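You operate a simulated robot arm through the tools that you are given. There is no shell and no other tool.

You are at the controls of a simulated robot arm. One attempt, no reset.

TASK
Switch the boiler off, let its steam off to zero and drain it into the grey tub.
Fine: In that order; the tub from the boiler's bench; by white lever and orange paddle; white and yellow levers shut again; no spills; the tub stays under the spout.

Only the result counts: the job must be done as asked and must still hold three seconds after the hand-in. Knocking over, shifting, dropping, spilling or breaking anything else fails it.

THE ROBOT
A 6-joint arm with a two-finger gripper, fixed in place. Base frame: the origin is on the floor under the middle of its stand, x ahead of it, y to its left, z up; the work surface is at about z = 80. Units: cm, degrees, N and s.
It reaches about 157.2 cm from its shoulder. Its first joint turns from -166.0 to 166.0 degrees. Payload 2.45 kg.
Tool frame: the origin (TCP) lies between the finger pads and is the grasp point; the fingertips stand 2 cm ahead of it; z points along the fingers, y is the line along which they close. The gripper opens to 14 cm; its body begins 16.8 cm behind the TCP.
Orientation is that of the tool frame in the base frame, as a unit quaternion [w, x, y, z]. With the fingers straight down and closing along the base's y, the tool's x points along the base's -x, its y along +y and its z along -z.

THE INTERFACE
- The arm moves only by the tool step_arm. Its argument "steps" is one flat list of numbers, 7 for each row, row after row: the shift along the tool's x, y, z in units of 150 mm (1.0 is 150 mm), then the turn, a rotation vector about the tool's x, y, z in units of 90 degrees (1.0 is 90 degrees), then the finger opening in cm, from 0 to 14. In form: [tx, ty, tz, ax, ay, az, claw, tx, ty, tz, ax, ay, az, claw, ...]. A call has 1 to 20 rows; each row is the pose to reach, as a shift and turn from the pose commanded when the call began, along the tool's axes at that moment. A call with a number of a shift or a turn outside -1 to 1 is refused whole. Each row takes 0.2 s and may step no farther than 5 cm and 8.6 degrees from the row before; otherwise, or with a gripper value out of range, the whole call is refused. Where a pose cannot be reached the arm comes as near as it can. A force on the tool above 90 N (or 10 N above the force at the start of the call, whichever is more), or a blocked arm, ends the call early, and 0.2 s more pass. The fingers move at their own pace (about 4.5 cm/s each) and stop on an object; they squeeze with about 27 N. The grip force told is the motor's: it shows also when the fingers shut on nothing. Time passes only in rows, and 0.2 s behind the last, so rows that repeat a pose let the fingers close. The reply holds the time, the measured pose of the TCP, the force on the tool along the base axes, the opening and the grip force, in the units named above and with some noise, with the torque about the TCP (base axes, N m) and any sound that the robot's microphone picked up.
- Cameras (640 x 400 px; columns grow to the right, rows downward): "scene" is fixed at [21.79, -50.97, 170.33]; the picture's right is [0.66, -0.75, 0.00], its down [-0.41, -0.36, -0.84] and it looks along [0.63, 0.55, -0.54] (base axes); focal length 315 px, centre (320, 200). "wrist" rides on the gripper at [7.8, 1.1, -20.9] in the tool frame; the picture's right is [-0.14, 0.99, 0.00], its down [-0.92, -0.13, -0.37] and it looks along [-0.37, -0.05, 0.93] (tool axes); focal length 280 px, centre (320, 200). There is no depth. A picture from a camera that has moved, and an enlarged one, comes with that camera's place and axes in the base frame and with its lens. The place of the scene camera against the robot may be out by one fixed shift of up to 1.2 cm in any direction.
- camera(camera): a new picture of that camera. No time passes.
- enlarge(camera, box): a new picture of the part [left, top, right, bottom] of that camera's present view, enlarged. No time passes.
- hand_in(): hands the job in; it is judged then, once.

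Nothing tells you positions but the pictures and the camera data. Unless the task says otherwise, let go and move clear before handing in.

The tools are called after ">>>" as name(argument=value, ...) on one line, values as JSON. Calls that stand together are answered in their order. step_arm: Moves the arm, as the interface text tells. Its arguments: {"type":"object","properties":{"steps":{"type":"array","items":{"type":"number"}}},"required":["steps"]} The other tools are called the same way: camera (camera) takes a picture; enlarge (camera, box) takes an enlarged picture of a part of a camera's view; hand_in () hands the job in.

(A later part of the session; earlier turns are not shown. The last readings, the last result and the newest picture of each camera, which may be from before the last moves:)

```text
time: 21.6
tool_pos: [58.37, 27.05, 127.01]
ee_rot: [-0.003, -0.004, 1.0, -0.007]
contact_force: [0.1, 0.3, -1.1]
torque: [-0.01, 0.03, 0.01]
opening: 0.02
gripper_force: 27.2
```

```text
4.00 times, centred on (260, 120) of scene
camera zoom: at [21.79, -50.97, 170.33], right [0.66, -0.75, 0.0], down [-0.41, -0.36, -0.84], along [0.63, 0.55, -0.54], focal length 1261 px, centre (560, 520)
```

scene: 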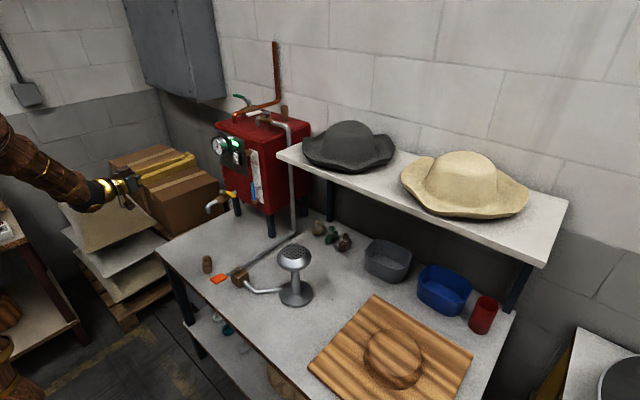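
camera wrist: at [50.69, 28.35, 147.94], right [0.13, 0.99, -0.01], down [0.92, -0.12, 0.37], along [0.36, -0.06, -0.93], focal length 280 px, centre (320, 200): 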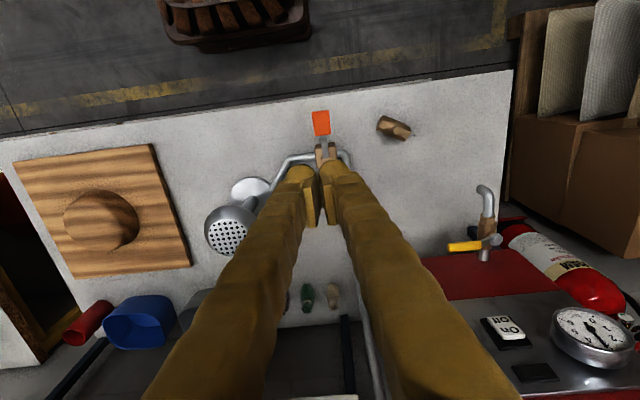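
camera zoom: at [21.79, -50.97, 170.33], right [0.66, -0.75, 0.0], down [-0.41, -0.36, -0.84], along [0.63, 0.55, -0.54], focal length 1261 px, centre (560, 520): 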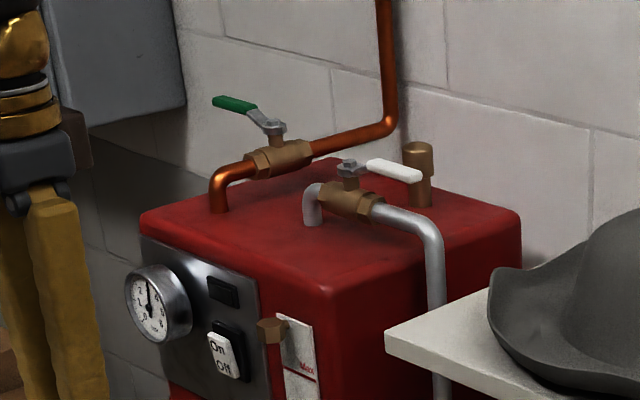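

The paddle's centre is at about (56.9, 27, 88), and the white valve looks fully open. I'll descend over the paddle.

>>> step_arm(steps=[0.03, 0, 0.25, 0, 0, 0, 0, 0.07, 0, 0.5, 0, 0, 0, 0, 0.1, 0, 0.75, 0, 0, 0, 0, 0.133, 0, 1.0, 0, 0, 0, 0])

>>> step_arm(steps=[0, 0, 0.25, 0, 0, 0, 0, 0, 0, 0.5, 0, 0, 0, 0, 0, 0, 0.75, 0, 0, 0, 0, 0, 0, 1.0, 0, 0, 0, 0])

>>> camera(camera="wrist")

>>> enlarge(camera="scene", box=[160, 220, 280, 295])

```text
time: 22.6
tool_pos: [56.58, 26.66, 112.03]
ee_rot: [-0.002, -0.004, 1.0, -0.006]
contact_force: [0.1, 0.7, -0.3]
torque: [0.02, 0.0, 0.0]
opening: 0.01
gripper_force: 26.8
```

```text
time: 23.6
tool_pos: [56.28, 26.6, 97.11]
ee_rot: [-0.003, -0.003, 1.0, -0.005]
contact_force: [0.1, 0.9, -0.6]
torque: [0.01, 0.01, -0.03]
opening: 0.01
gripper_force: 26.8
```

```text
taken
camera wrist: at [48.59, 27.87, 118.05], right [0.13, 0.99, -0.01], down [0.92, -0.12, 0.37], along [0.36, -0.06, -0.93], focal length 280 px, centre (320, 200)
```

wrist: 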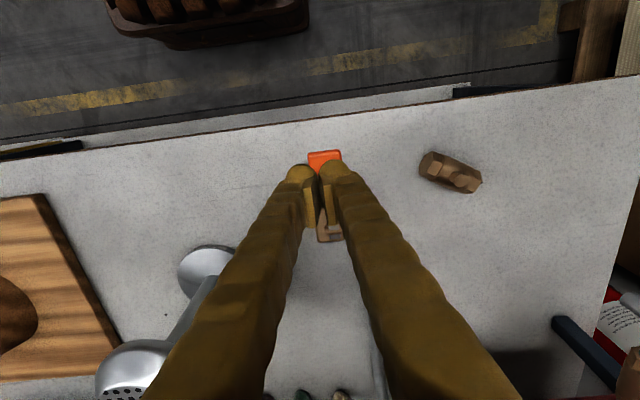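

```text
5.33 times, centred on (220, 258) of scene
camera zoom: at [21.79, -50.97, 170.33], right [0.66, -0.75, 0.0], down [-0.41, -0.36, -0.84], along [0.63, 0.55, -0.54], focal length 1681 px, centre (853, -107)
```

zoom: 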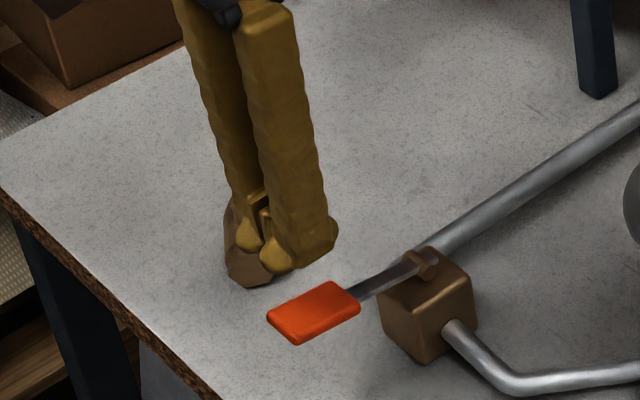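

The fingertips are right above the paddle. I'll press down on it slowly and listen.

>>> step_arm(steps=[-0.02, 0.01, 0.2, 0, 0, 0, 0, -0.02, 0.01, 0.4, 0, 0, 0, 0, -0.02, 0.01, 0.44, 0, 0, 0, 0, -0.02, 0.01, 0.475, 0, 0, 0, 0, -0.02, 0.01, 0.51, 0, 0, 0, 0, -0.02, 0.01, 0.54, 0, 0, 0, 0])

>>> enlarge(camera="scene", box=[160, 220, 280, 295])

>>> enlarge(camera="scene", box=[200, 120, 264, 160])

```text
time: 25.1
tool_pos: [56.55, 26.61, 88.96]
ee_rot: [-0.002, -0.004, 1.0, -0.006]
contact_force: [0.4, 0.8, 2.4]
torque: [0.03, -0.05, -0.01]
opening: 0.0
gripper_force: 27.0
```

```text
5.33 times, centred on (220, 258) of scene
camera zoom: at [21.79, -50.97, 170.33], right [0.66, -0.75, 0.0], down [-0.41, -0.36, -0.84], along [0.63, 0.55, -0.54], focal length 1681 px, centre (853, -107)
```

zoom: 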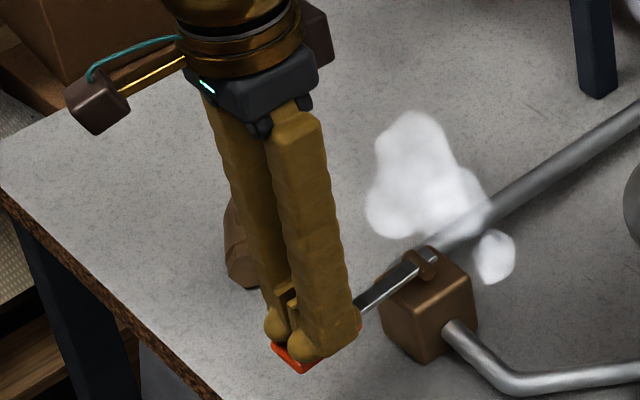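

```text
10.00 times, centred on (232, 140) of scene
camera zoom: at [21.79, -50.97, 170.33], right [0.66, -0.75, 0.0], down [-0.41, -0.36, -0.84], along [0.63, 0.55, -0.54], focal length 3152 px, centre (1200, 800)
```

zoom: 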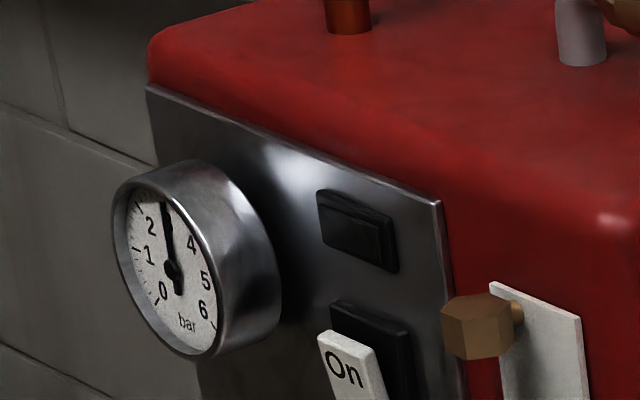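

Steam is coming out with the paddle pressed. I'll look at the whole scene, then press a bit further and hold while the gauge falls.

>>> step_arm(steps=[0, 0, 0.03, 0, 0, 0, 0, 0, 0, 0.06, 0, 0, 0, 0, 0, 0, 0.09, 0, 0, 0, 0, 0, 0, 0.09, 0, 0, 0, 0, 0, 0, 0.09, 0, 0, 0, 0])

>>> camera(camera="scene")

>>> enlarge(camera="scene", box=[200, 120, 264, 160])

>>> camera(camera="wrist")

```text
time: 25.8
tool_pos: [56.74, 26.62, 88.44]
ee_rot: [0.001, -0.004, 1.0, -0.004]
contact_force: [-70.2, -23.4, 328.0]
torque: [1.27, -4.87, -0.24]
opening: 0.6
gripper_force: 29.1
stopped in row 3: the force on the tool passed its limit at 101 N (the readings are from after the stop); the commanded pose is now the measured one
```

```text
taken
```

scene: 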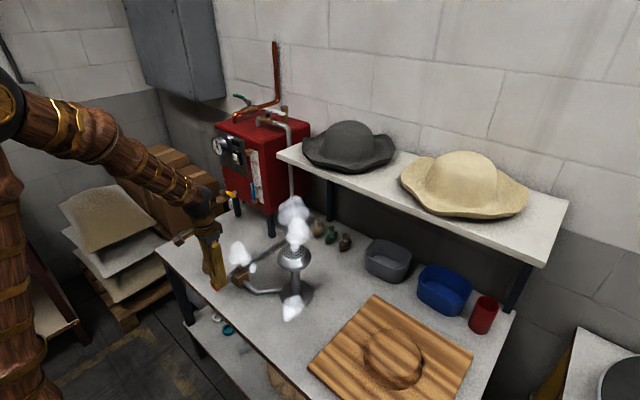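

```text
10.00 times, centred on (232, 140) of scene
camera zoom: at [21.79, -50.97, 170.33], right [0.66, -0.75, 0.0], down [-0.41, -0.36, -0.84], along [0.63, 0.55, -0.54], focal length 3152 px, centre (1200, 800)
```

zoom: 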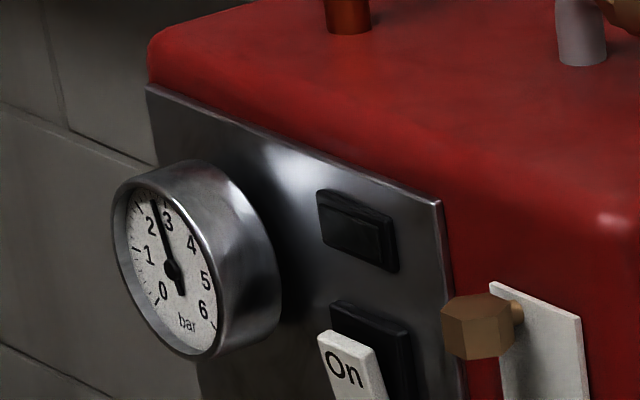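

```text
taken
camera wrist: at [48.79, 27.9, 109.38], right [0.13, 0.99, -0.01], down [0.92, -0.12, 0.37], along [0.37, -0.06, -0.93], focal length 280 px, centre (320, 200)
```

wrist: 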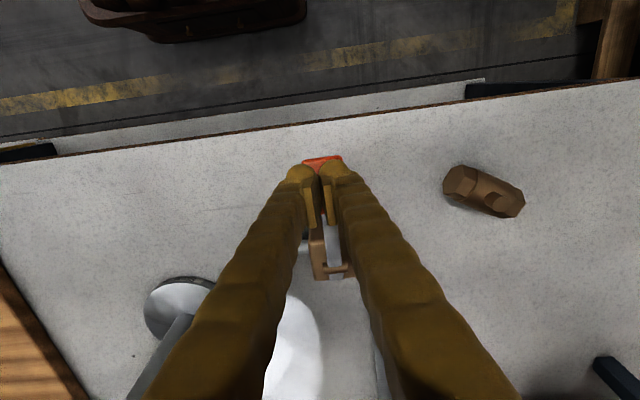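

The paddle hit its bottom stop; pressure is already falling to about 2.7 bar. I'll ease up by 3 mm, staying well pressed, and hold.

>>> step_arm(steps=[0, 0, -0.022, 0, 0, 0, 0, 0, 0, -0.022, 0, 0, 0, 0, 0, 0, -0.022, 0, 0, 0, 0, 0, 0, -0.022, 0, 0, 0, 0, 0, 0, -0.022, 0, 0, 0, 0])

>>> enlarge(camera="scene", box=[200, 120, 264, 160])

>>> camera(camera="scene")

```text
time: 27.0
tool_pos: [56.58, 26.61, 88.57]
ee_rot: [-0.001, -0.004, 1.0, -0.006]
contact_force: [3.5, 4.4, 21.7]
torque: [0.14, -0.34, 0.07]
opening: 0.61
gripper_force: 28.9
```

```text
10.00 times, centred on (232, 140) of scene
camera zoom: at [21.79, -50.97, 170.33], right [0.66, -0.75, 0.0], down [-0.41, -0.36, -0.84], along [0.63, 0.55, -0.54], focal length 3152 px, centre (1200, 800)
```

zoom: 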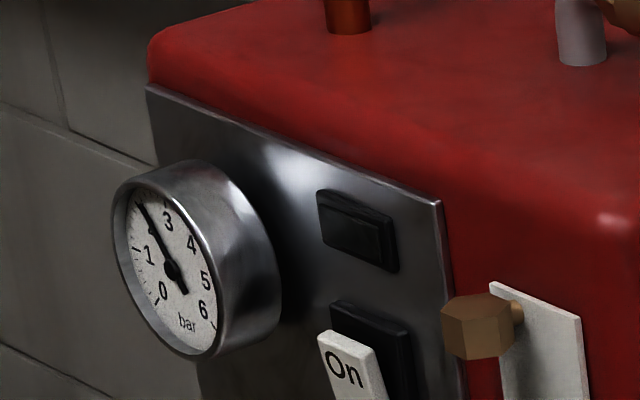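

```text
taken
```

scene: 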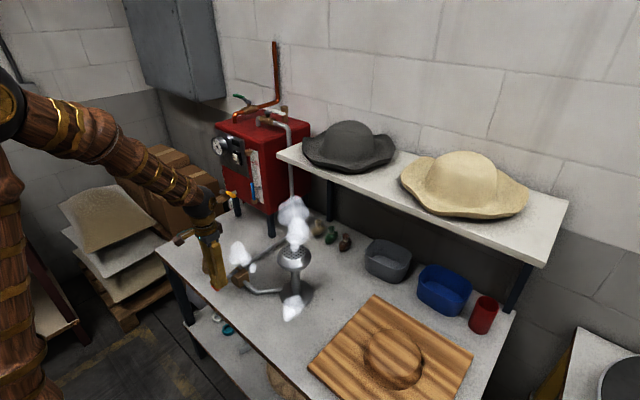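

Pressure is down to about 2.2 bar and falling steadily. I'll keep holding.

>>> step_arm(steps=[0, 0, -0.006, 0, 0, 0, 0, 0, 0, -0.006, 0, 0, 0, 0, 0, 0, -0.006, 0, 0, 0, 0, 0, 0, -0.006, 0, 0, 0, 0, 0, 0, -0.006, 0, 0, 0, 0, 0, 0, -0.006, 0, 0, 0, 0, 0, 0, -0.006, 0, 0, 0, 0, 0, 0, -0.006, 0, 0, 0, 0, 0, 0, -0.006, 0, 0, 0, 0, 0, 0, -0.006, 0, 0, 0, 0, 0, 0, -0.006, 0, 0, 0, 0, 0, 0, -0.006, 0, 0, 0, 0, 0, 0, -0.006, 0, 0, 0, 0, 0, 0, -0.006, 0, 0, 0, 0, 0, 0, -0.006, 0, 0, 0, 0, 0, 0, -0.006, 0, 0, 0, 0, 0, 0, -0.006, 0, 0, 0, 0, 0, 0, -0.006, 0, 0, 0, 0, 0, 0, -0.006, 0, 0, 0, 0, 0, 0, -0.006, 0, 0, 0, 0])

>>> enlarge(camera="scene", box=[200, 120, 264, 160])

>>> camera(camera="scene")

```text
time: 31.2
tool_pos: [56.49, 26.72, 88.56]
ee_rot: [-0.001, -0.003, 1.0, -0.005]
contact_force: [-1.2, 0.0, 6.3]
torque: [0.05, -0.06, -0.06]
opening: 0.61
gripper_force: 29.5
```

```text
10.00 times, centred on (232, 140) of scene
camera zoom: at [21.79, -50.97, 170.33], right [0.66, -0.75, 0.0], down [-0.41, -0.36, -0.84], along [0.63, 0.55, -0.54], focal length 3152 px, centre (1200, 800)
```

zoom: 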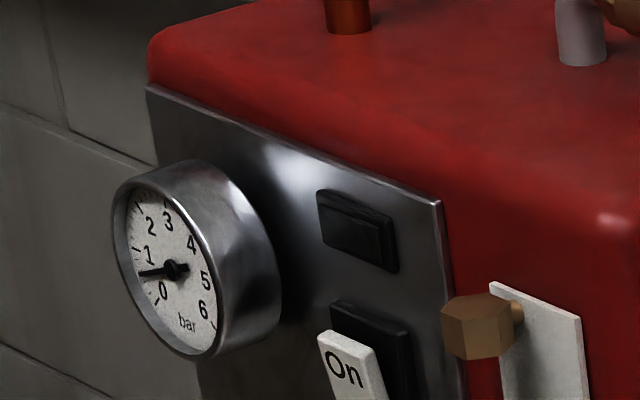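

```text
taken
```

scene: 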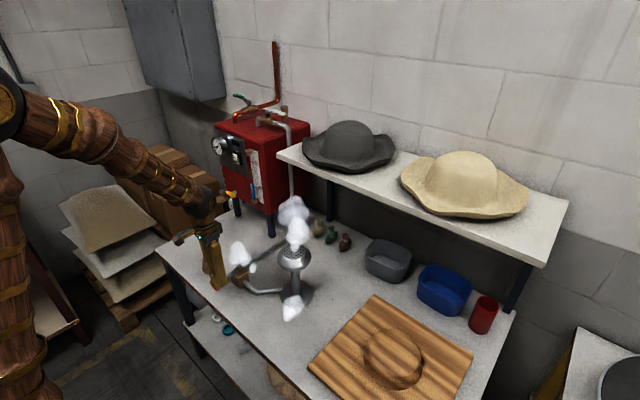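

About 0.6 bar left. I'll hold on until it reaches zero.

>>> step_arm(steps=[0, 0, 0, 0, 0, 0, 0, 0, 0, 0, 0, 0, 0, 0, 0, 0, 0, 0, 0, 0, 0, 0, 0, 0, 0, 0, 0, 0, 0, 0, 0, 0, 0, 0, 0, 0, 0, 0, 0, 0, 0, 0, 0, 0, 0, 0, 0, 0, 0, 0, 0, 0, 0, 0, 0, 0, 0, 0, 0, 0, 0, 0, 0, 0, 0, 0, 0, 0, 0, 0, 0, 0, 0, 0, 0, 0, 0, 0, 0, 0, 0, 0, 0, 0, 0, 0, 0, 0, 0, 0, 0, 0, 0, 0, 0, 0, 0, 0, 0, 0, 0, 0, 0, 0, 0, 0, 0, 0, 0, 0, 0, 0, 0, 0, 0, 0, 0, 0, 0, 0, 0, 0, 0, 0, 0, 0, 0, 0, 0, 0, 0, 0, 0, 0, 0, 0, 0, 0, 0, 0])

>>> enlarge(camera="scene", box=[200, 120, 264, 160])

>>> camera(camera="scene")

```text
time: 35.4
tool_pos: [56.66, 26.52, 88.54]
ee_rot: [-0.001, -0.004, 1.0, -0.005]
contact_force: [-1.4, -0.8, 7.1]
torque: [-0.03, -0.07, -0.04]
opening: 0.61
gripper_force: 28.6
```

```text
10.00 times, centred on (232, 140) of scene
camera zoom: at [21.79, -50.97, 170.33], right [0.66, -0.75, 0.0], down [-0.41, -0.36, -0.84], along [0.63, 0.55, -0.54], focal length 3152 px, centre (1200, 800)
```

zoom: 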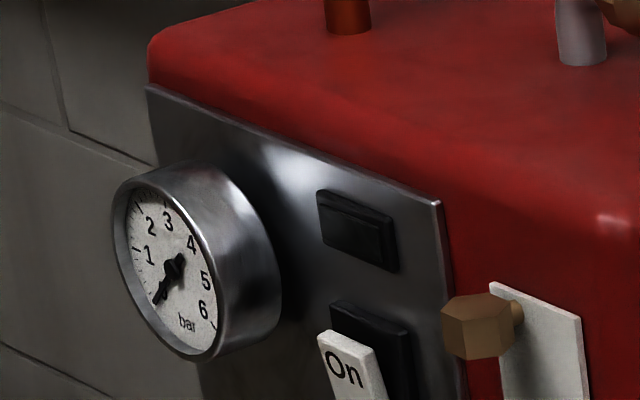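

```text
taken
```

scene: 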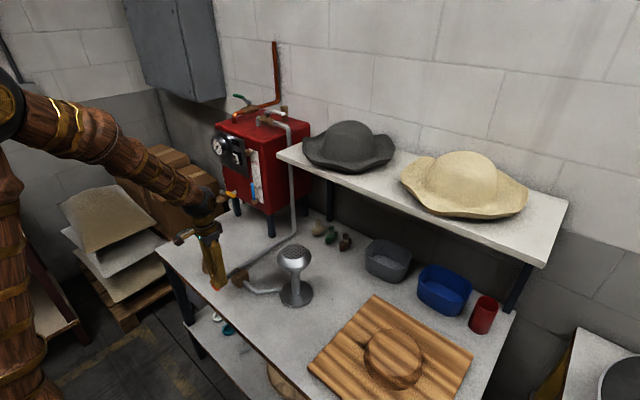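

The needle is on 0 and no more steam comes out. I'll hold 2 s more to be sure, then lift off the paddle.

>>> step_arm(steps=[0, 0, 0, 0, 0, 0, 0, 0, 0, 0, 0, 0, 0, 0, 0, 0, 0, 0, 0, 0, 0, 0, 0, 0, 0, 0, 0, 0, 0, 0, 0, 0, 0, 0, 0, 0, 0, 0, 0, 0, 0, 0, 0, 0, 0, 0, 0, 0, 0, 0, 0, 0, 0, 0, 0, 0, 0, 0, 0, 0, 0, 0, 0, 0, 0, 0, 0, 0, 0, 0])

>>> enlarge(camera="scene", box=[205, 130, 237, 150])

>>> step_arm(steps=[0, 0, -0.05, 0, 0, 0, 0, 0, 0, -0.15, 0, 0, 0, 0, 0, 0, -0.3, 0, 0, 0, 0, 0, 0, -0.6, 0, 0, 0, 0, 0, 0, -0.9, 0, 0, 0, 0])

>>> camera(camera="wrist")

>>> enlarge(camera="scene", box=[180, 200, 340, 300])

```text
time: 37.6
tool_pos: [56.63, 26.59, 88.52]
ee_rot: [-0.001, -0.003, 1.0, -0.006]
contact_force: [-1.0, -0.3, 7.0]
torque: [0.05, -0.09, 0.0]
opening: 0.6
gripper_force: 29.5
```

```text
16.00 times, centred on (221, 140) of scene
camera zoom: at [21.79, -50.97, 170.33], right [0.66, -0.75, 0.0], down [-0.41, -0.36, -0.84], along [0.63, 0.55, -0.54], focal length 5042 px, centre (1904, 1160)
```

zoom: 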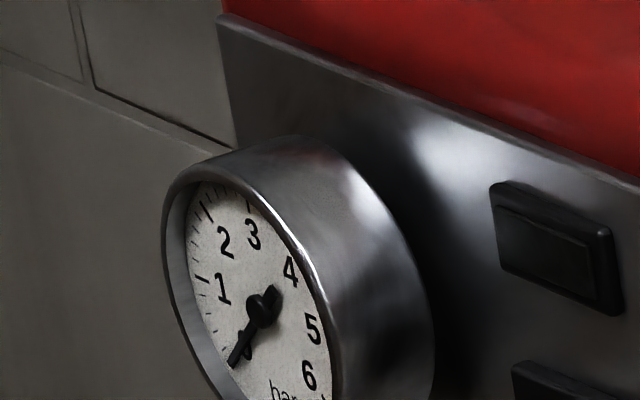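

```text
time: 38.8
tool_pos: [56.67, 26.56, 101.77]
ee_rot: [0.0, -0.004, 1.0, -0.005]
contact_force: [0.8, 0.1, -0.7]
torque: [0.01, 0.02, 0.02]
opening: 0.02
gripper_force: 29.3
```

```text
taken
camera wrist: at [48.87, 27.85, 122.8], right [0.13, 0.99, -0.01], down [0.92, -0.12, 0.37], along [0.36, -0.06, -0.93], focal length 280 px, centre (320, 200)
```

wrist: 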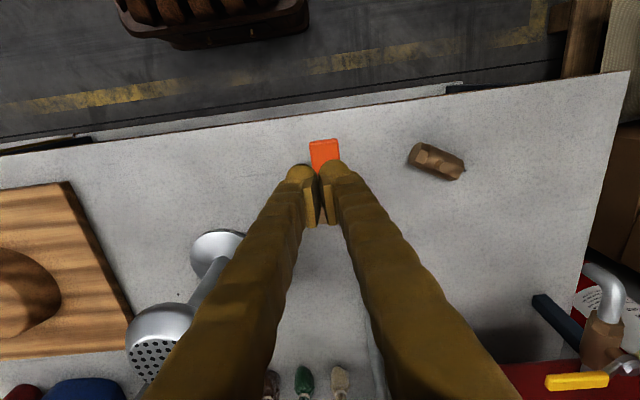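

```text
4.00 times, centred on (260, 250) of scene
camera zoom: at [21.79, -50.97, 170.33], right [0.66, -0.75, 0.0], down [-0.41, -0.36, -0.84], along [0.63, 0.55, -0.54], focal length 1261 px, centre (560, 0)
```

zoom: 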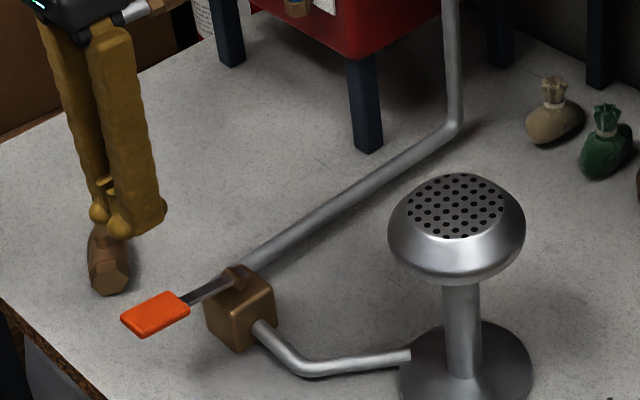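

Pressure is zero and the paddle has sprung back. Now the tub: I'll raise the hand, tilt it forward and swing right to look at the grey tub under the shelf.

>>> step_arm(steps=[0, -0.217, -0.133, 0, -0.0625, 0, 2, 0, -0.433, -0.267, 0, -0.125, 0, 4, 0, -0.65, -0.4, 0, -0.1875, 0, 6, 0, -0.867, -0.533, 0, -0.25, 0, 8])

>>> step_arm(steps=[-0.109, -0.217, -0.045, 0, -0.0625, 0, 8, -0.218, -0.433, -0.09, 0, -0.125, 0, 8, -0.327, -0.65, -0.135, 0, -0.1875, 0, 8, -0.436, -0.867, -0.18, 0, -0.25, 0, 8])

>>> camera(camera="wrist")

>>> camera(camera="scene")

```text
time: 39.8
tool_pos: [56.69, 13.76, 110.26]
ee_rot: [0.194, -0.004, 0.981, -0.004]
contact_force: [0.0, -0.5, -0.2]
torque: [0.05, 0.01, 0.04]
opening: 8.01
gripper_force: 0.0
```

```text
time: 40.8
tool_pos: [61.49, 0.71, 115.19]
ee_rot: [0.383, -0.006, 0.924, -0.003]
contact_force: [0.1, -0.4, -0.4]
torque: [0.02, 0.03, 0.01]
opening: 8.0
gripper_force: 0.0
```

```text
taken
camera wrist: at [41.16, 1.87, 124.55], right [0.09, 0.99, 0.09], down [0.39, -0.12, 0.91], along [0.92, -0.05, -0.4], focal length 280 px, centre (320, 200)
```

wrist: 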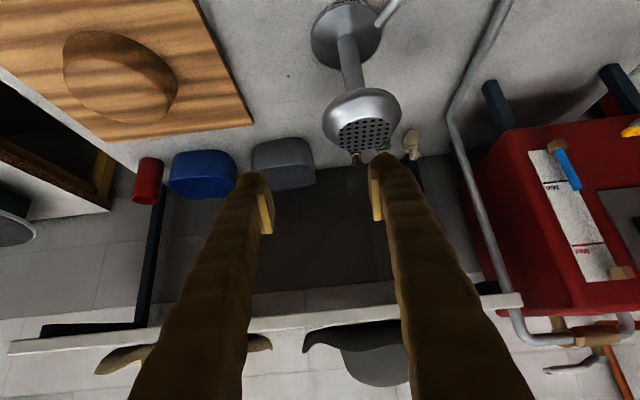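

```text
taken
```

scene: 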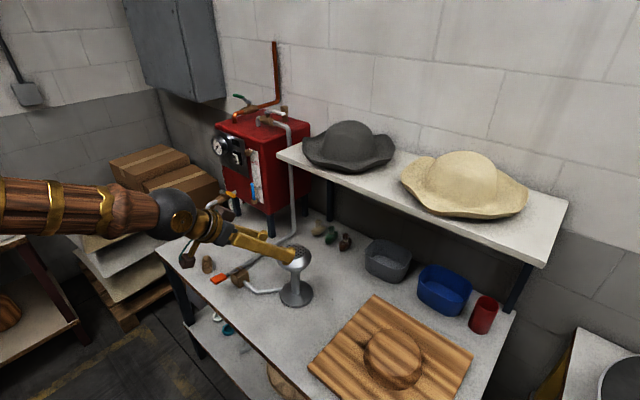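

The grey tub's left wall is at about y = -1.7 and the steamer head is just left of my path. I'll zoom in on the tub before choosing the grip.

>>> enlarge(camera="wrist", box=[160, 90, 440, 230])

>>> enlarge(camera="scene", box=[300, 200, 460, 300])

>>> enlarge(camera="scene", box=[140, 180, 340, 300])

```text
2.29 times, centred on (300, 160) of wrist
camera zoom: at [41.16, 1.87, 124.55], right [0.09, 0.99, 0.09], down [0.39, -0.12, 0.91], along [0.92, -0.05, -0.4], focal length 641 px, centre (366, 291)
```

zoom: 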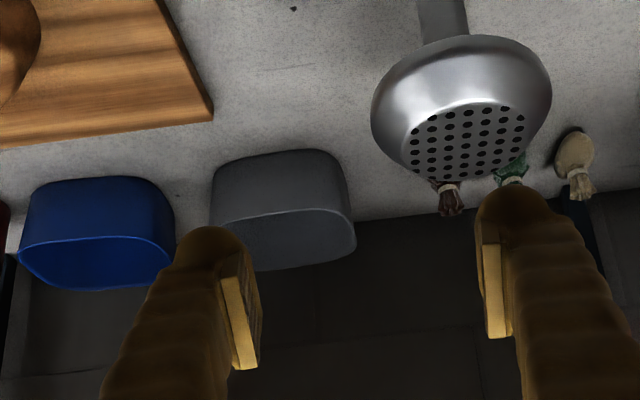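

```text
4.00 times, centred on (380, 250) of scene
camera zoom: at [21.79, -50.97, 170.33], right [0.66, -0.75, 0.0], down [-0.41, -0.36, -0.84], along [0.63, 0.55, -0.54], focal length 1261 px, centre (80, 0)
```

zoom: 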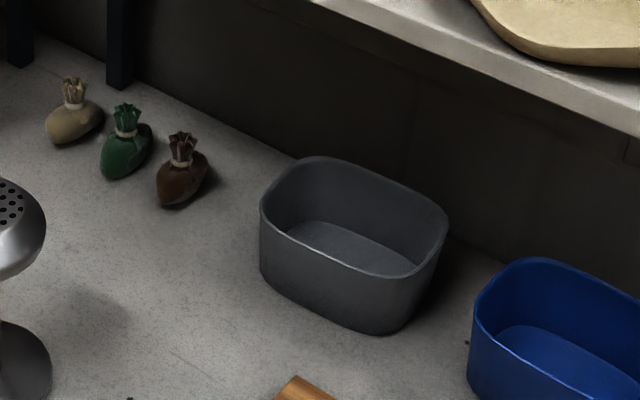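

```text
3.20 times, centred on (240, 240) of scene
camera zoom: at [21.79, -50.97, 170.33], right [0.66, -0.75, 0.0], down [-0.41, -0.36, -0.84], along [0.63, 0.55, -0.54], focal length 1008 px, centre (576, 72)
```

zoom: 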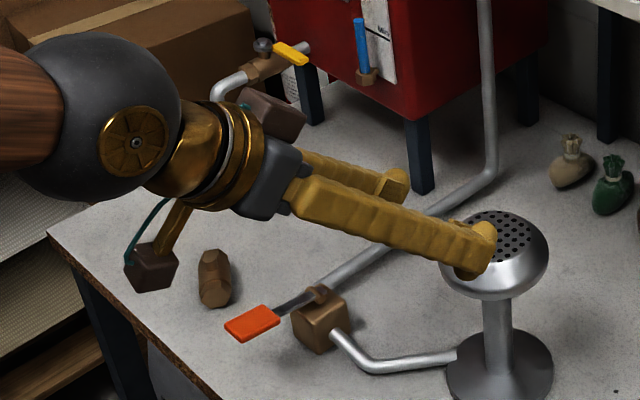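

The tub's rim spans about x 101.5–113.5, y -19.5 to -2.4, top at z≈87.6. I'll approach with the hand pitched 45° and fingers 5 cm open, keeping right of the steamer head and above the rim, to pinch the left wall.

>>> step_arm(steps=[-0.0235, -0.095, 0.236, 0, 0, 0, 5, -0.047, -0.19, 0.4715, 0, 0, 0, 5, -0.0705, -0.285, 0.707, 0, 0, 0, 5, -0.094, -0.38, 0.943, 0, 0, 0, 5])

>>> step_arm(steps=[0.012, 0, 0.2475, 0, 0, 0, 5, 0.024, 0, 0.495, 0, 0, 0, 5, 0.036, 0, 0.7425, 0, 0, 0, 5, 0.047, 0, 0.99, 0, 0, 0, 5])

>>> camera(camera="wrist")

>>> camera(camera="scene")

```text
time: 41.8
tool_pos: [72.5, -4.91, 106.33]
ee_rot: [0.381, -0.011, 0.924, -0.006]
contact_force: [0.3, 0.4, 0.0]
torque: [-0.01, 0.12, -0.04]
opening: 5.0
gripper_force: 0.2
```

```text
time: 42.8
tool_pos: [82.67, -4.83, 95.31]
ee_rot: [0.382, -0.007, 0.924, -0.003]
contact_force: [0.0, -0.4, 0.4]
torque: [0.01, 0.05, 0.04]
opening: 4.99
gripper_force: 0.1
```

```text
taken
camera wrist: at [62.42, -3.76, 104.63], right [0.09, 0.99, 0.09], down [0.39, -0.11, 0.91], along [0.92, -0.05, -0.4], focal length 280 px, centre (320, 200)
```

wrist: 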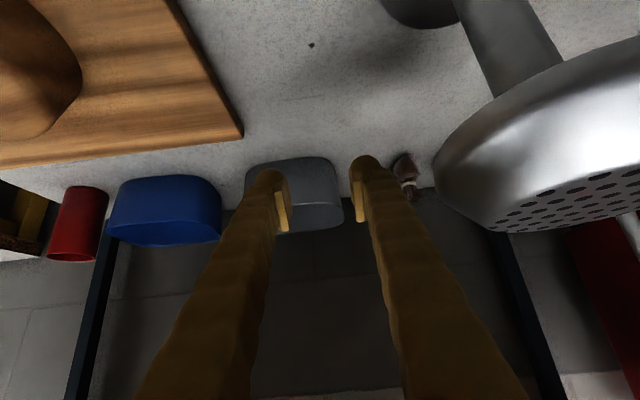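

```text
taken
```

scene: 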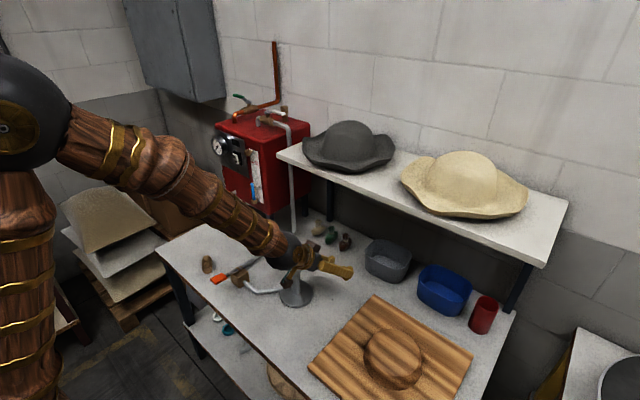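

The left wall is confirmed at y≈-2.5. I'll move further in, still above the rim.

>>> step_arm(steps=[-0.13, -0.003, 0.2075, 0, 0, 0, 5, -0.26, -0.005, 0.415, 0, 0, 0, 5, -0.389, -0.008, 0.6225, 0, 0, 0, 5, -0.519, -0.01, 0.83, 0, 0, 0, 5])

>>> camera(camera="wrist")

>>> enlarge(camera="scene", box=[240, 180, 440, 305])

```text
time: 43.8
tool_pos: [97.04, -4.93, 92.11]
ee_rot: [0.382, -0.005, 0.924, -0.003]
contact_force: [-0.5, 0.3, 0.5]
torque: [0.02, 0.02, -0.02]
opening: 5.01
gripper_force: 0.1
```

```text
taken
camera wrist: at [76.83, -3.77, 101.34], right [0.09, 0.99, 0.09], down [0.39, -0.12, 0.91], along [0.92, -0.05, -0.4], focal length 280 px, centre (320, 200)
```

wrist: 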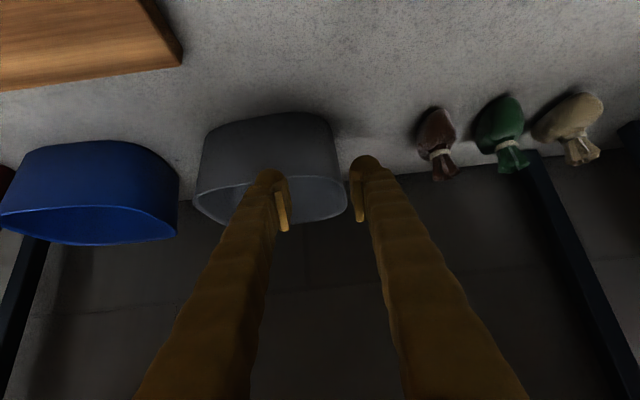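

```text
3.20 times, centred on (340, 242) of scene
camera zoom: at [21.79, -50.97, 170.33], right [0.66, -0.75, 0.0], down [-0.41, -0.36, -0.84], along [0.63, 0.55, -0.54], focal length 1008 px, centre (256, 64)
```

zoom: 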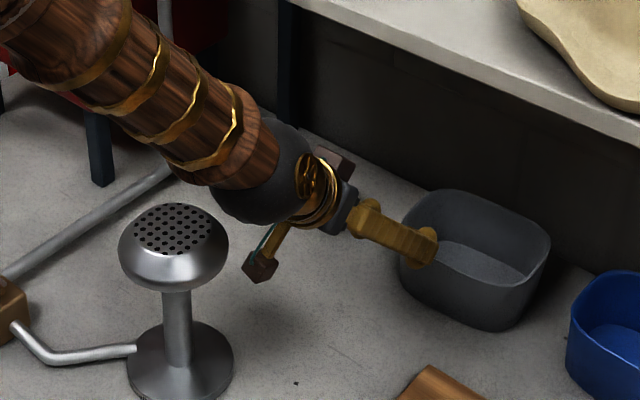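

>>> step_arm(steps=[-0.16, 0, 0.16, 0, 0, 0, 5, -0.32, 0, 0.32, 0, 0, 0, 5, -0.485, 0.05, 0.485, 0, 0, 0, 5, -0.485, 0.16, 0.485, 0, 0, 0, 5])

>>> camera(camera="wrist")

>>> enlarge(camera="scene", box=[240, 180, 440, 305])

```text
time: 44.8
tool_pos: [107.29, -2.71, 92.09]
ee_rot: [0.381, -0.004, 0.924, -0.004]
contact_force: [0.5, -0.2, 0.1]
torque: [-0.02, 0.02, 0.03]
opening: 4.99
gripper_force: 0.1
```

```text
taken
camera wrist: at [87.05, -1.45, 101.39], right [0.09, 0.99, 0.09], down [0.39, -0.12, 0.91], along [0.91, -0.05, -0.4], focal length 280 px, centre (320, 200)
```

wrist: 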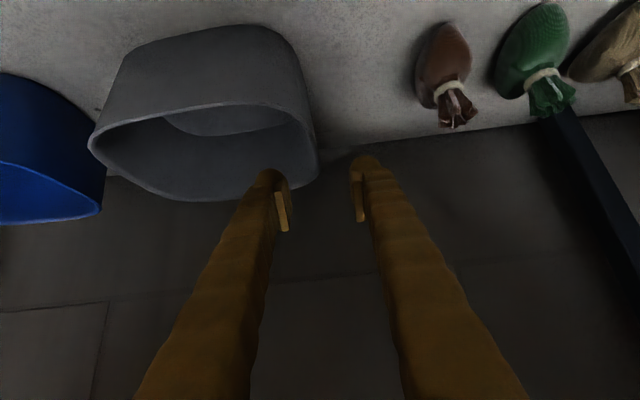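

```text
3.20 times, centred on (340, 242) of scene
camera zoom: at [21.79, -50.97, 170.33], right [0.66, -0.75, 0.0], down [-0.41, -0.36, -0.84], along [0.63, 0.55, -0.54], focal length 1008 px, centre (256, 64)
```

zoom: 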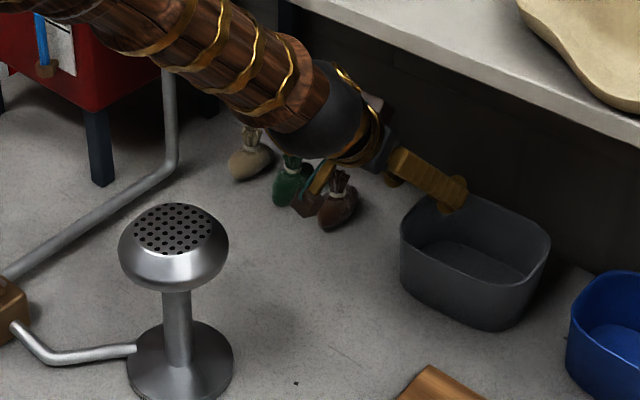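

The fingers straddle the left wall with the wall centred. I'll lower to z≈85.6.

>>> step_arm(steps=[0.102, -0.005, 0.102, 0, 0, 0, 5, 0.204, -0.01, 0.204, 0, 0, 0, 5, 0.306, -0.013, 0.306, 0, 0, 0, 5])

>>> camera(camera="wrist")

>>> enlarge(camera="scene", box=[240, 180, 440, 305])

```text
time: 45.6
tool_pos: [107.26, -2.89, 85.75]
ee_rot: [0.381, -0.006, 0.924, -0.002]
contact_force: [-0.5, -0.2, 1.0]
torque: [0.0, 0.02, 0.0]
opening: 4.98
gripper_force: 0.0
out of reach, approached as far as the arm can: row 1
```

```text
taken
camera wrist: at [86.93, -1.85, 95.04], right [0.09, 0.99, 0.09], down [0.39, -0.12, 0.91], along [0.91, -0.04, -0.4], focal length 280 px, centre (320, 200)
```

wrist: 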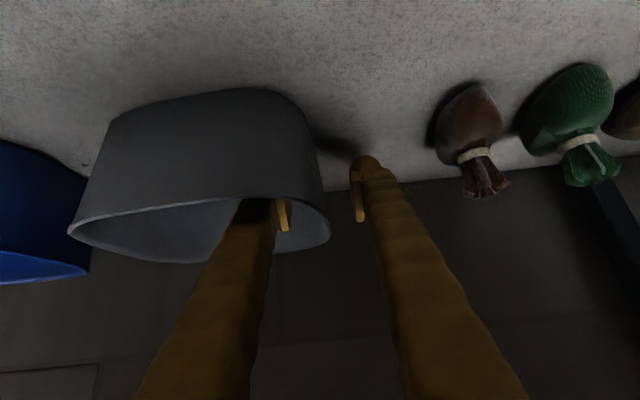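

```text
3.20 times, centred on (340, 242) of scene
camera zoom: at [21.79, -50.97, 170.33], right [0.66, -0.75, 0.0], down [-0.41, -0.36, -0.84], along [0.63, 0.55, -0.54], focal length 1008 px, centre (256, 64)
```

zoom: 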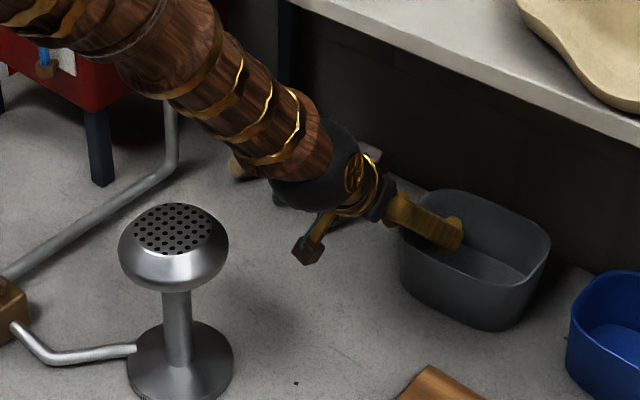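

One finger is inside the tub, one outside. I'll close slowly on the wall.

>>> step_arm(steps=[0, 0, 0, 0, 0, 0, 4, 0, 0, 0, 0, 0, 0, 3, 0, 0, 0, 0, 0, 0, 2.2, 0, 0, 0, 0, 0, 0, 1.5, 0, 0, 0, 0, 0, 0, 0.8, 0, 0, 0, 0, 0, 0, 0, 0, 0, 0, 0, 0, 0, 0, 0, 0, 0, 0, 0, 0, 0])

>>> camera(camera="wrist")

>>> enlarge(camera="scene", box=[240, 180, 440, 305])

```text
time: 47.4
tool_pos: [107.23, -2.88, 85.65]
ee_rot: [0.38, -0.006, 0.925, -0.001]
contact_force: [0.3, -1.0, 5.0]
torque: [-0.68, -0.27, -0.05]
opening: 0.58
gripper_force: 26.7
```

```text
taken
camera wrist: at [86.93, -1.85, 95.05], right [0.09, 0.99, 0.09], down [0.39, -0.12, 0.91], along [0.91, -0.04, -0.4], focal length 280 px, centre (320, 200)
```

wrist: 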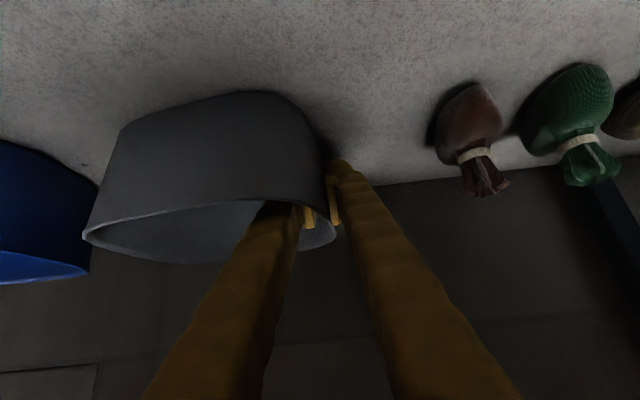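

```text
3.20 times, centred on (340, 242) of scene
camera zoom: at [21.79, -50.97, 170.33], right [0.66, -0.75, 0.0], down [-0.41, -0.36, -0.84], along [0.63, 0.55, -0.54], focal length 1008 px, centre (256, 64)
```

zoom: 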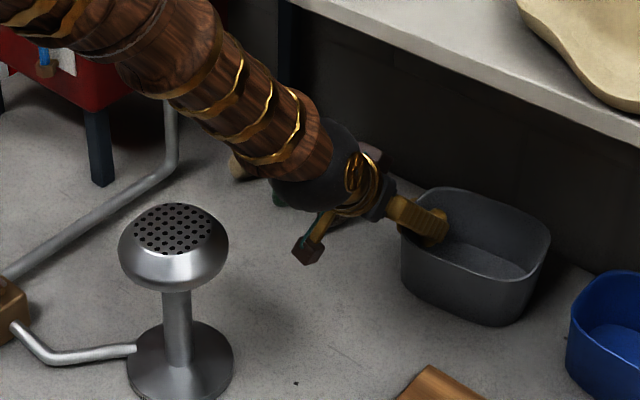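

The wall is gripped (0.58 cm, 27 N). I'll lift a little and check the tub hangs securely.

>>> step_arm(steps=[-0.047, 0, -0.047, 0, 0, 0, 0, -0.094, 0, -0.094, 0, 0, 0, 0, -0.141, 0, -0.141, 0, 0, 0, 0, -0.141, 0, -0.141, 0, 0, 0, 0])

>>> camera(camera="wrist")

>>> enlarge(camera="scene", box=[240, 180, 440, 305])

```text
time: 48.4
tool_pos: [107.39, -2.81, 88.62]
ee_rot: [0.382, -0.005, 0.924, -0.004]
contact_force: [0.2, 0.4, -1.5]
torque: [0.13, -0.03, 0.02]
opening: 0.59
gripper_force: 27.6
```

```text
taken
camera wrist: at [87.04, -1.69, 97.91], right [0.09, 0.99, 0.09], down [0.39, -0.12, 0.91], along [0.92, -0.05, -0.4], focal length 280 px, centre (320, 200)
```

wrist: 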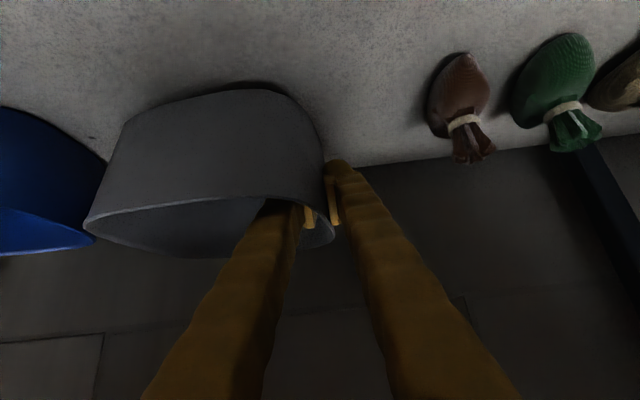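

```text
3.20 times, centred on (340, 242) of scene
camera zoom: at [21.79, -50.97, 170.33], right [0.66, -0.75, 0.0], down [-0.41, -0.36, -0.84], along [0.63, 0.55, -0.54], focal length 1008 px, centre (256, 64)
```

zoom: 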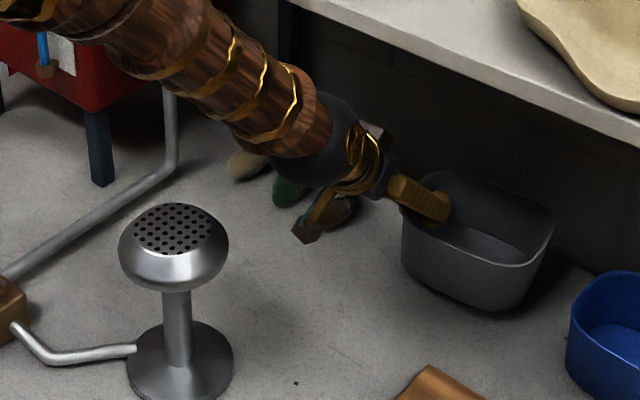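

The tub is light and hangs level in the grip. I'll ease it right a little and pull it out from under the shelf, clear of the steamer head.

>>> step_arm(steps=[0.0471, -0.08, -0.0943, 0, 0, 0, 0, 0.0943, -0.153, -0.1886, 0, 0, 0, 0, 0.1886, -0.173, -0.3771, 0, 0, 0, 0, 0.3064, -0.2, -0.5893, 0, 0, 0, 0, 0.4479, -0.22, -0.7779, 0, 0, 0, 0, 0.613, -0.233, -0.943, 0, 0, 0, 0])

>>> camera(camera="wrist")

>>> camera(camera="scene")

```text
time: 49.8
tool_pos: [90.88, -6.53, 92.23]
ee_rot: [0.382, -0.005, 0.924, -0.003]
contact_force: [-0.7, -0.7, -1.8]
torque: [0.11, -0.03, 0.0]
opening: 0.6
gripper_force: 27.1
```

```text
taken
camera wrist: at [70.5, -5.3, 101.44], right [0.09, 0.99, 0.09], down [0.39, -0.12, 0.91], along [0.92, -0.05, -0.4], focal length 280 px, centre (320, 200)
```

wrist: 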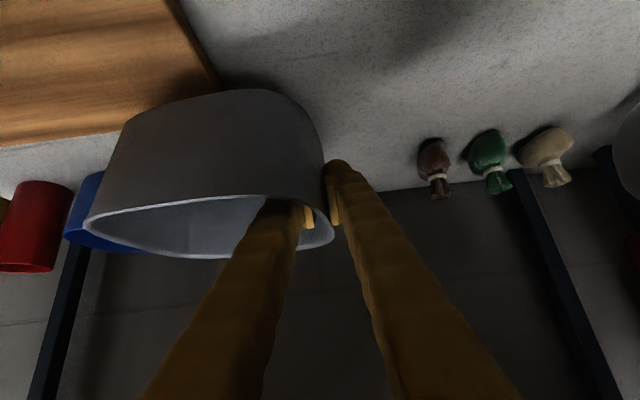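

```text
taken
```

scene: 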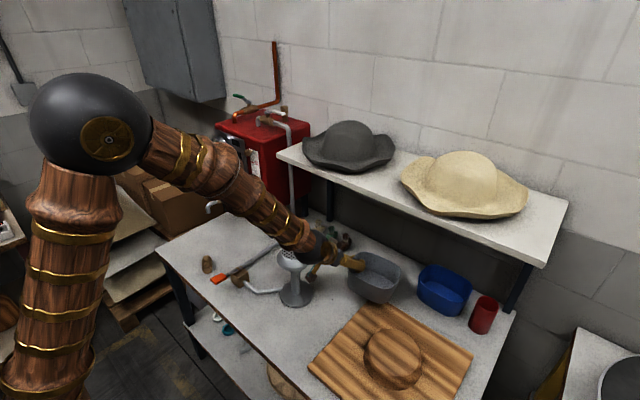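

Clear of the shelf and the blue tub. I'll pull back further and raise the tub above the steamer head.

>>> step_arm(steps=[0.0471, 0, -0.2357, 0, 0, 0, 0, 0.0707, 0, -0.4949, 0, 0, 0, 0, 0.0943, 0, -0.7541, 0, 0, 0, 0, 0.0943, 0, -0.99, 0, 0, 0, 0])

>>> step_arm(steps=[-0.1, 0, -0.15, 0, 0, 0, 0, -0.25, 0, -0.35, 0, 0, 0, 0, -0.42, 0, -0.55, 0, 0, 0, 0, -0.58, 0, -0.75, 0, 0, 0, 0])

>>> camera(camera="wrist")

>>> camera(camera="scene")

```text
time: 50.8
tool_pos: [79.4, -6.45, 101.77]
ee_rot: [0.382, -0.004, 0.924, -0.004]
contact_force: [-0.2, -1.0, -2.1]
torque: [0.14, 0.0, 0.01]
opening: 0.59
gripper_force: 27.0
```

```text
time: 51.8
tool_pos: [77.74, -5.94, 115.87]
ee_rot: [0.383, 0.01, 0.923, 0.007]
contact_force: [-0.9, -1.9, -2.1]
torque: [0.24, -0.19, 0.33]
opening: 0.58
gripper_force: 26.8
```

```text
taken
camera wrist: at [57.46, -4.7, 125.14], right [0.11, 0.99, 0.12], down [0.39, -0.15, 0.91], along [0.92, -0.05, -0.4], focal length 280 px, centre (320, 200)
```

wrist: 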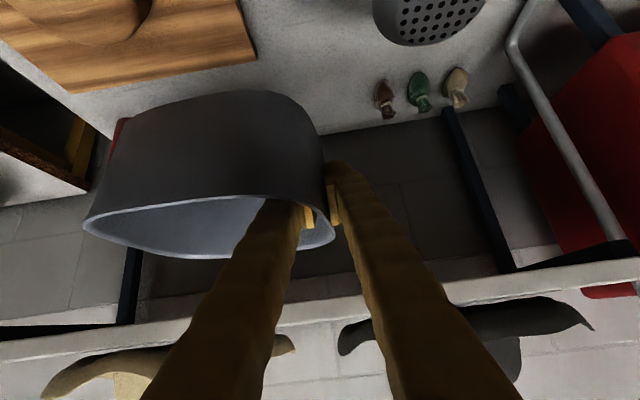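

```text
taken
```

scene: 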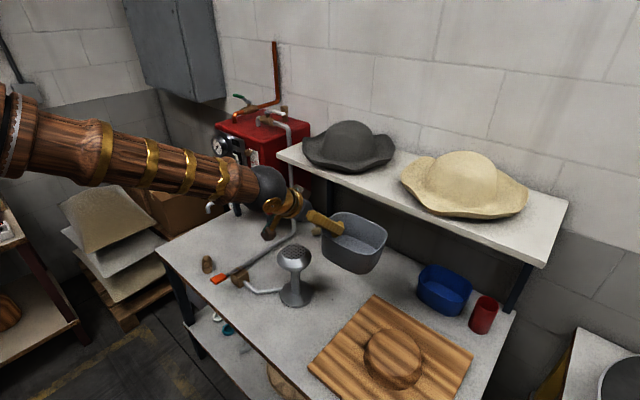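

The tub is high and secure. I'll swing it left over the steamer in steps, staying in front of the boiler.

>>> step_arm(steps=[0.075, 0.2, -0.075, 0, 0, 0, 0, 0.15, 0.4, -0.15, 0, 0, 0, 0, 0.226, 0.6, -0.226, 0, 0, 0, 0, 0.302, 0.8, -0.302, 0, 0, 0, 0, 0.377, 1.0, -0.377, 0, 0, 0, 0])

>>> step_arm(steps=[0.075, 0.2, -0.075, 0, 0, 0, 0, 0.15, 0.4, -0.15, 0, 0, 0, 0, 0.226, 0.6, -0.226, 0, 0, 0, 0, 0.302, 0.8, -0.302, 0, 0, 0, 0, 0.377, 1.0, -0.377, 0, 0, 0, 0])

>>> camera(camera="scene")

>>> camera(camera="wrist")

```text
time: 53.0
tool_pos: [69.54, 8.8, 115.5]
ee_rot: [0.383, -0.004, 0.924, -0.003]
contact_force: [0.4, -0.1, -1.8]
torque: [0.11, 0.01, 0.0]
opening: 0.61
gripper_force: 27.2
```

```text
time: 54.2
tool_pos: [61.73, 23.77, 115.24]
ee_rot: [0.382, -0.005, 0.924, -0.004]
contact_force: [0.0, -0.5, -1.4]
torque: [0.12, -0.01, 0.02]
opening: 0.6
gripper_force: 27.5
```

```text
taken
```

scene: 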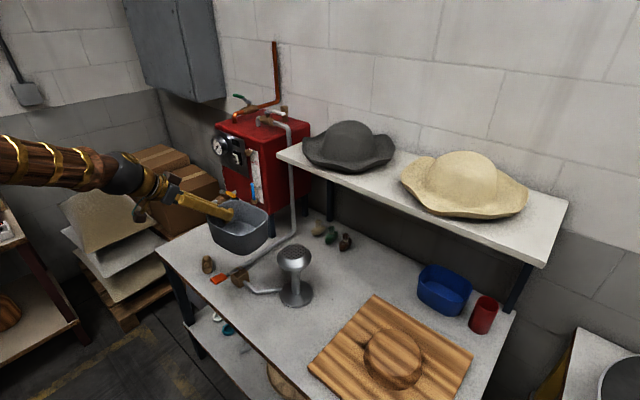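

```text
taken
camera wrist: at [41.46, 24.81, 124.58], right [0.09, 0.99, 0.09], down [0.39, -0.12, 0.91], along [0.92, -0.05, -0.4], focal length 280 px, centre (320, 200)
```

wrist: 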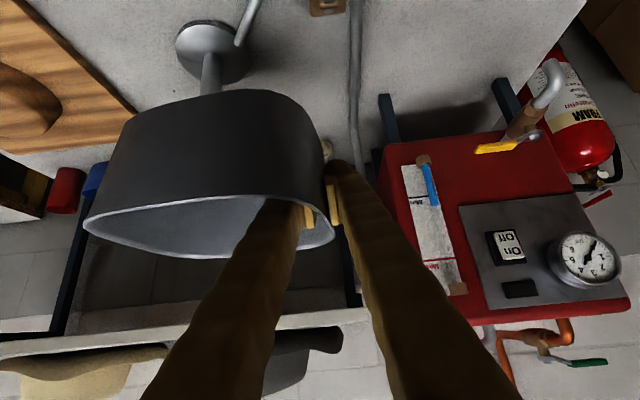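

>>> step_arm(steps=[0.01, 0.25, -0.01, 0, 0, 0, 0, 0.02, 0.5, -0.02, 0, 0, 0, 0, 0.03, 0.75, -0.03, 0, 0, 0, 0, 0.04, 1.0, -0.04, 0, 0, 0, 0])

>>> step_arm(steps=[0.01, 0.25, -0.01, 0, 0, 0, 0, 0.02, 0.5, -0.02, 0, 0, 0, 0, 0.03, 0.75, -0.03, 0, 0, 0, 0, 0.04, 1.0, -0.04, 0, 0, 0, 0])

>>> camera(camera="scene")

>>> camera(camera="wrist")

```text
time: 55.2
tool_pos: [60.45, 38.76, 115.16]
ee_rot: [0.382, -0.005, 0.924, -0.004]
contact_force: [-0.9, 1.2, -1.5]
torque: [0.13, 0.0, -0.01]
opening: 0.62
gripper_force: 27.1
```

```text
time: 56.2
tool_pos: [59.44, 53.56, 115.34]
ee_rot: [0.381, -0.004, 0.924, -0.003]
contact_force: [1.0, 0.0, -1.6]
torque: [0.13, -0.01, -0.04]
opening: 0.6
gripper_force: 26.9
```

```text
taken
```

scene: 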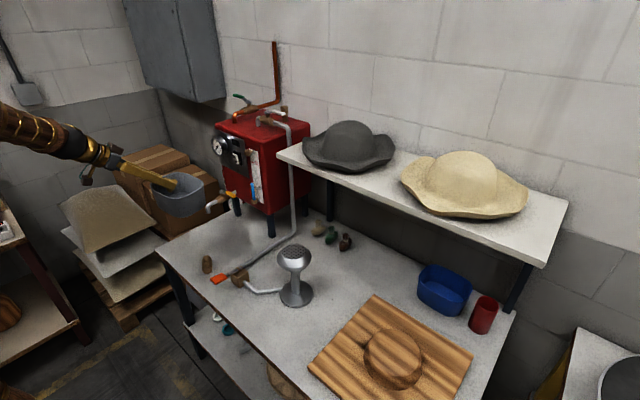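

```text
taken
camera wrist: at [39.18, 54.78, 124.67], right [0.09, 0.99, 0.09], down [0.39, -0.12, 0.91], along [0.92, -0.05, -0.4], focal length 280 px, centre (320, 200)
```

wrist: 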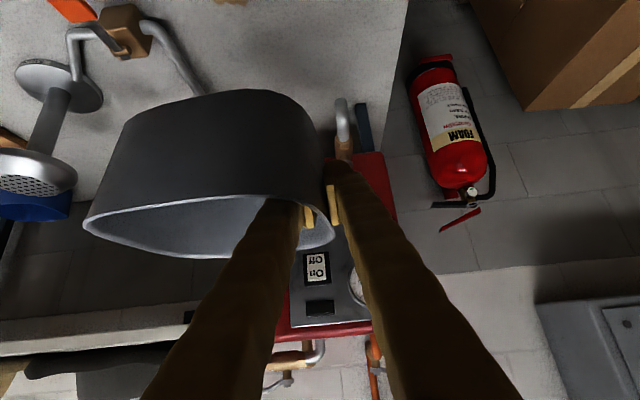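

The tub is now left of centre. I'll continue left and lower it in front of the spout.

>>> step_arm(steps=[0.13, 0.2, 0.106, 0, 0, 0, 0, 0.259, 0.4, 0.212, 0, 0, 0, 0, 0.389, 0.6, 0.318, 0, 0, 0, 0, 0.518, 0.8, 0.424, 0, 0, 0, 0])

>>> camera(camera="scene")

>>> camera(camera="wrist")

```text
time: 57.2
tool_pos: [58.34, 65.36, 104.94]
ee_rot: [0.382, -0.005, 0.924, -0.004]
contact_force: [0.5, 0.7, -1.7]
torque: [0.07, -0.03, -0.01]
opening: 0.6
gripper_force: 26.9
```

```text
taken
```

scene: 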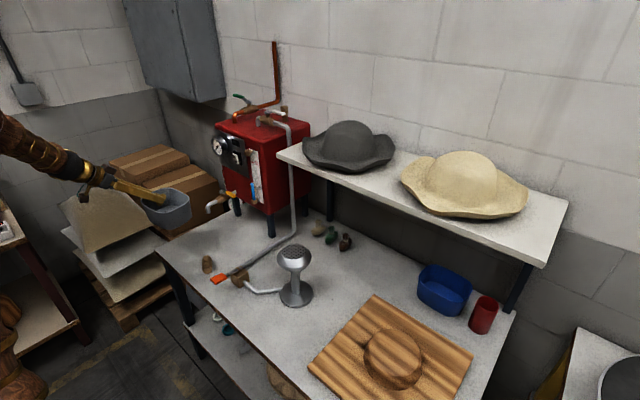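

```text
taken
camera wrist: at [38.11, 66.54, 114.21], right [0.09, 0.99, 0.09], down [0.39, -0.12, 0.91], along [0.92, -0.05, -0.4], focal length 280 px, centre (320, 200)
```

wrist: 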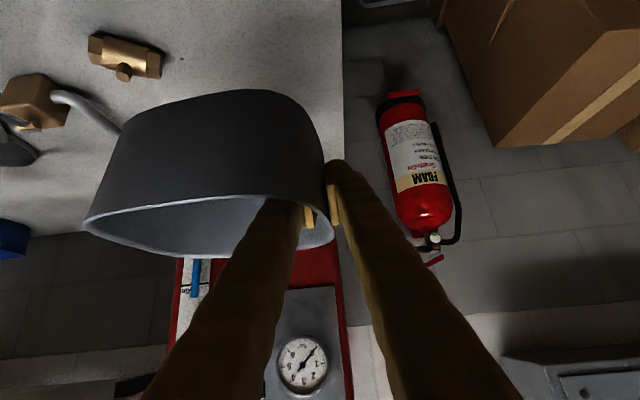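

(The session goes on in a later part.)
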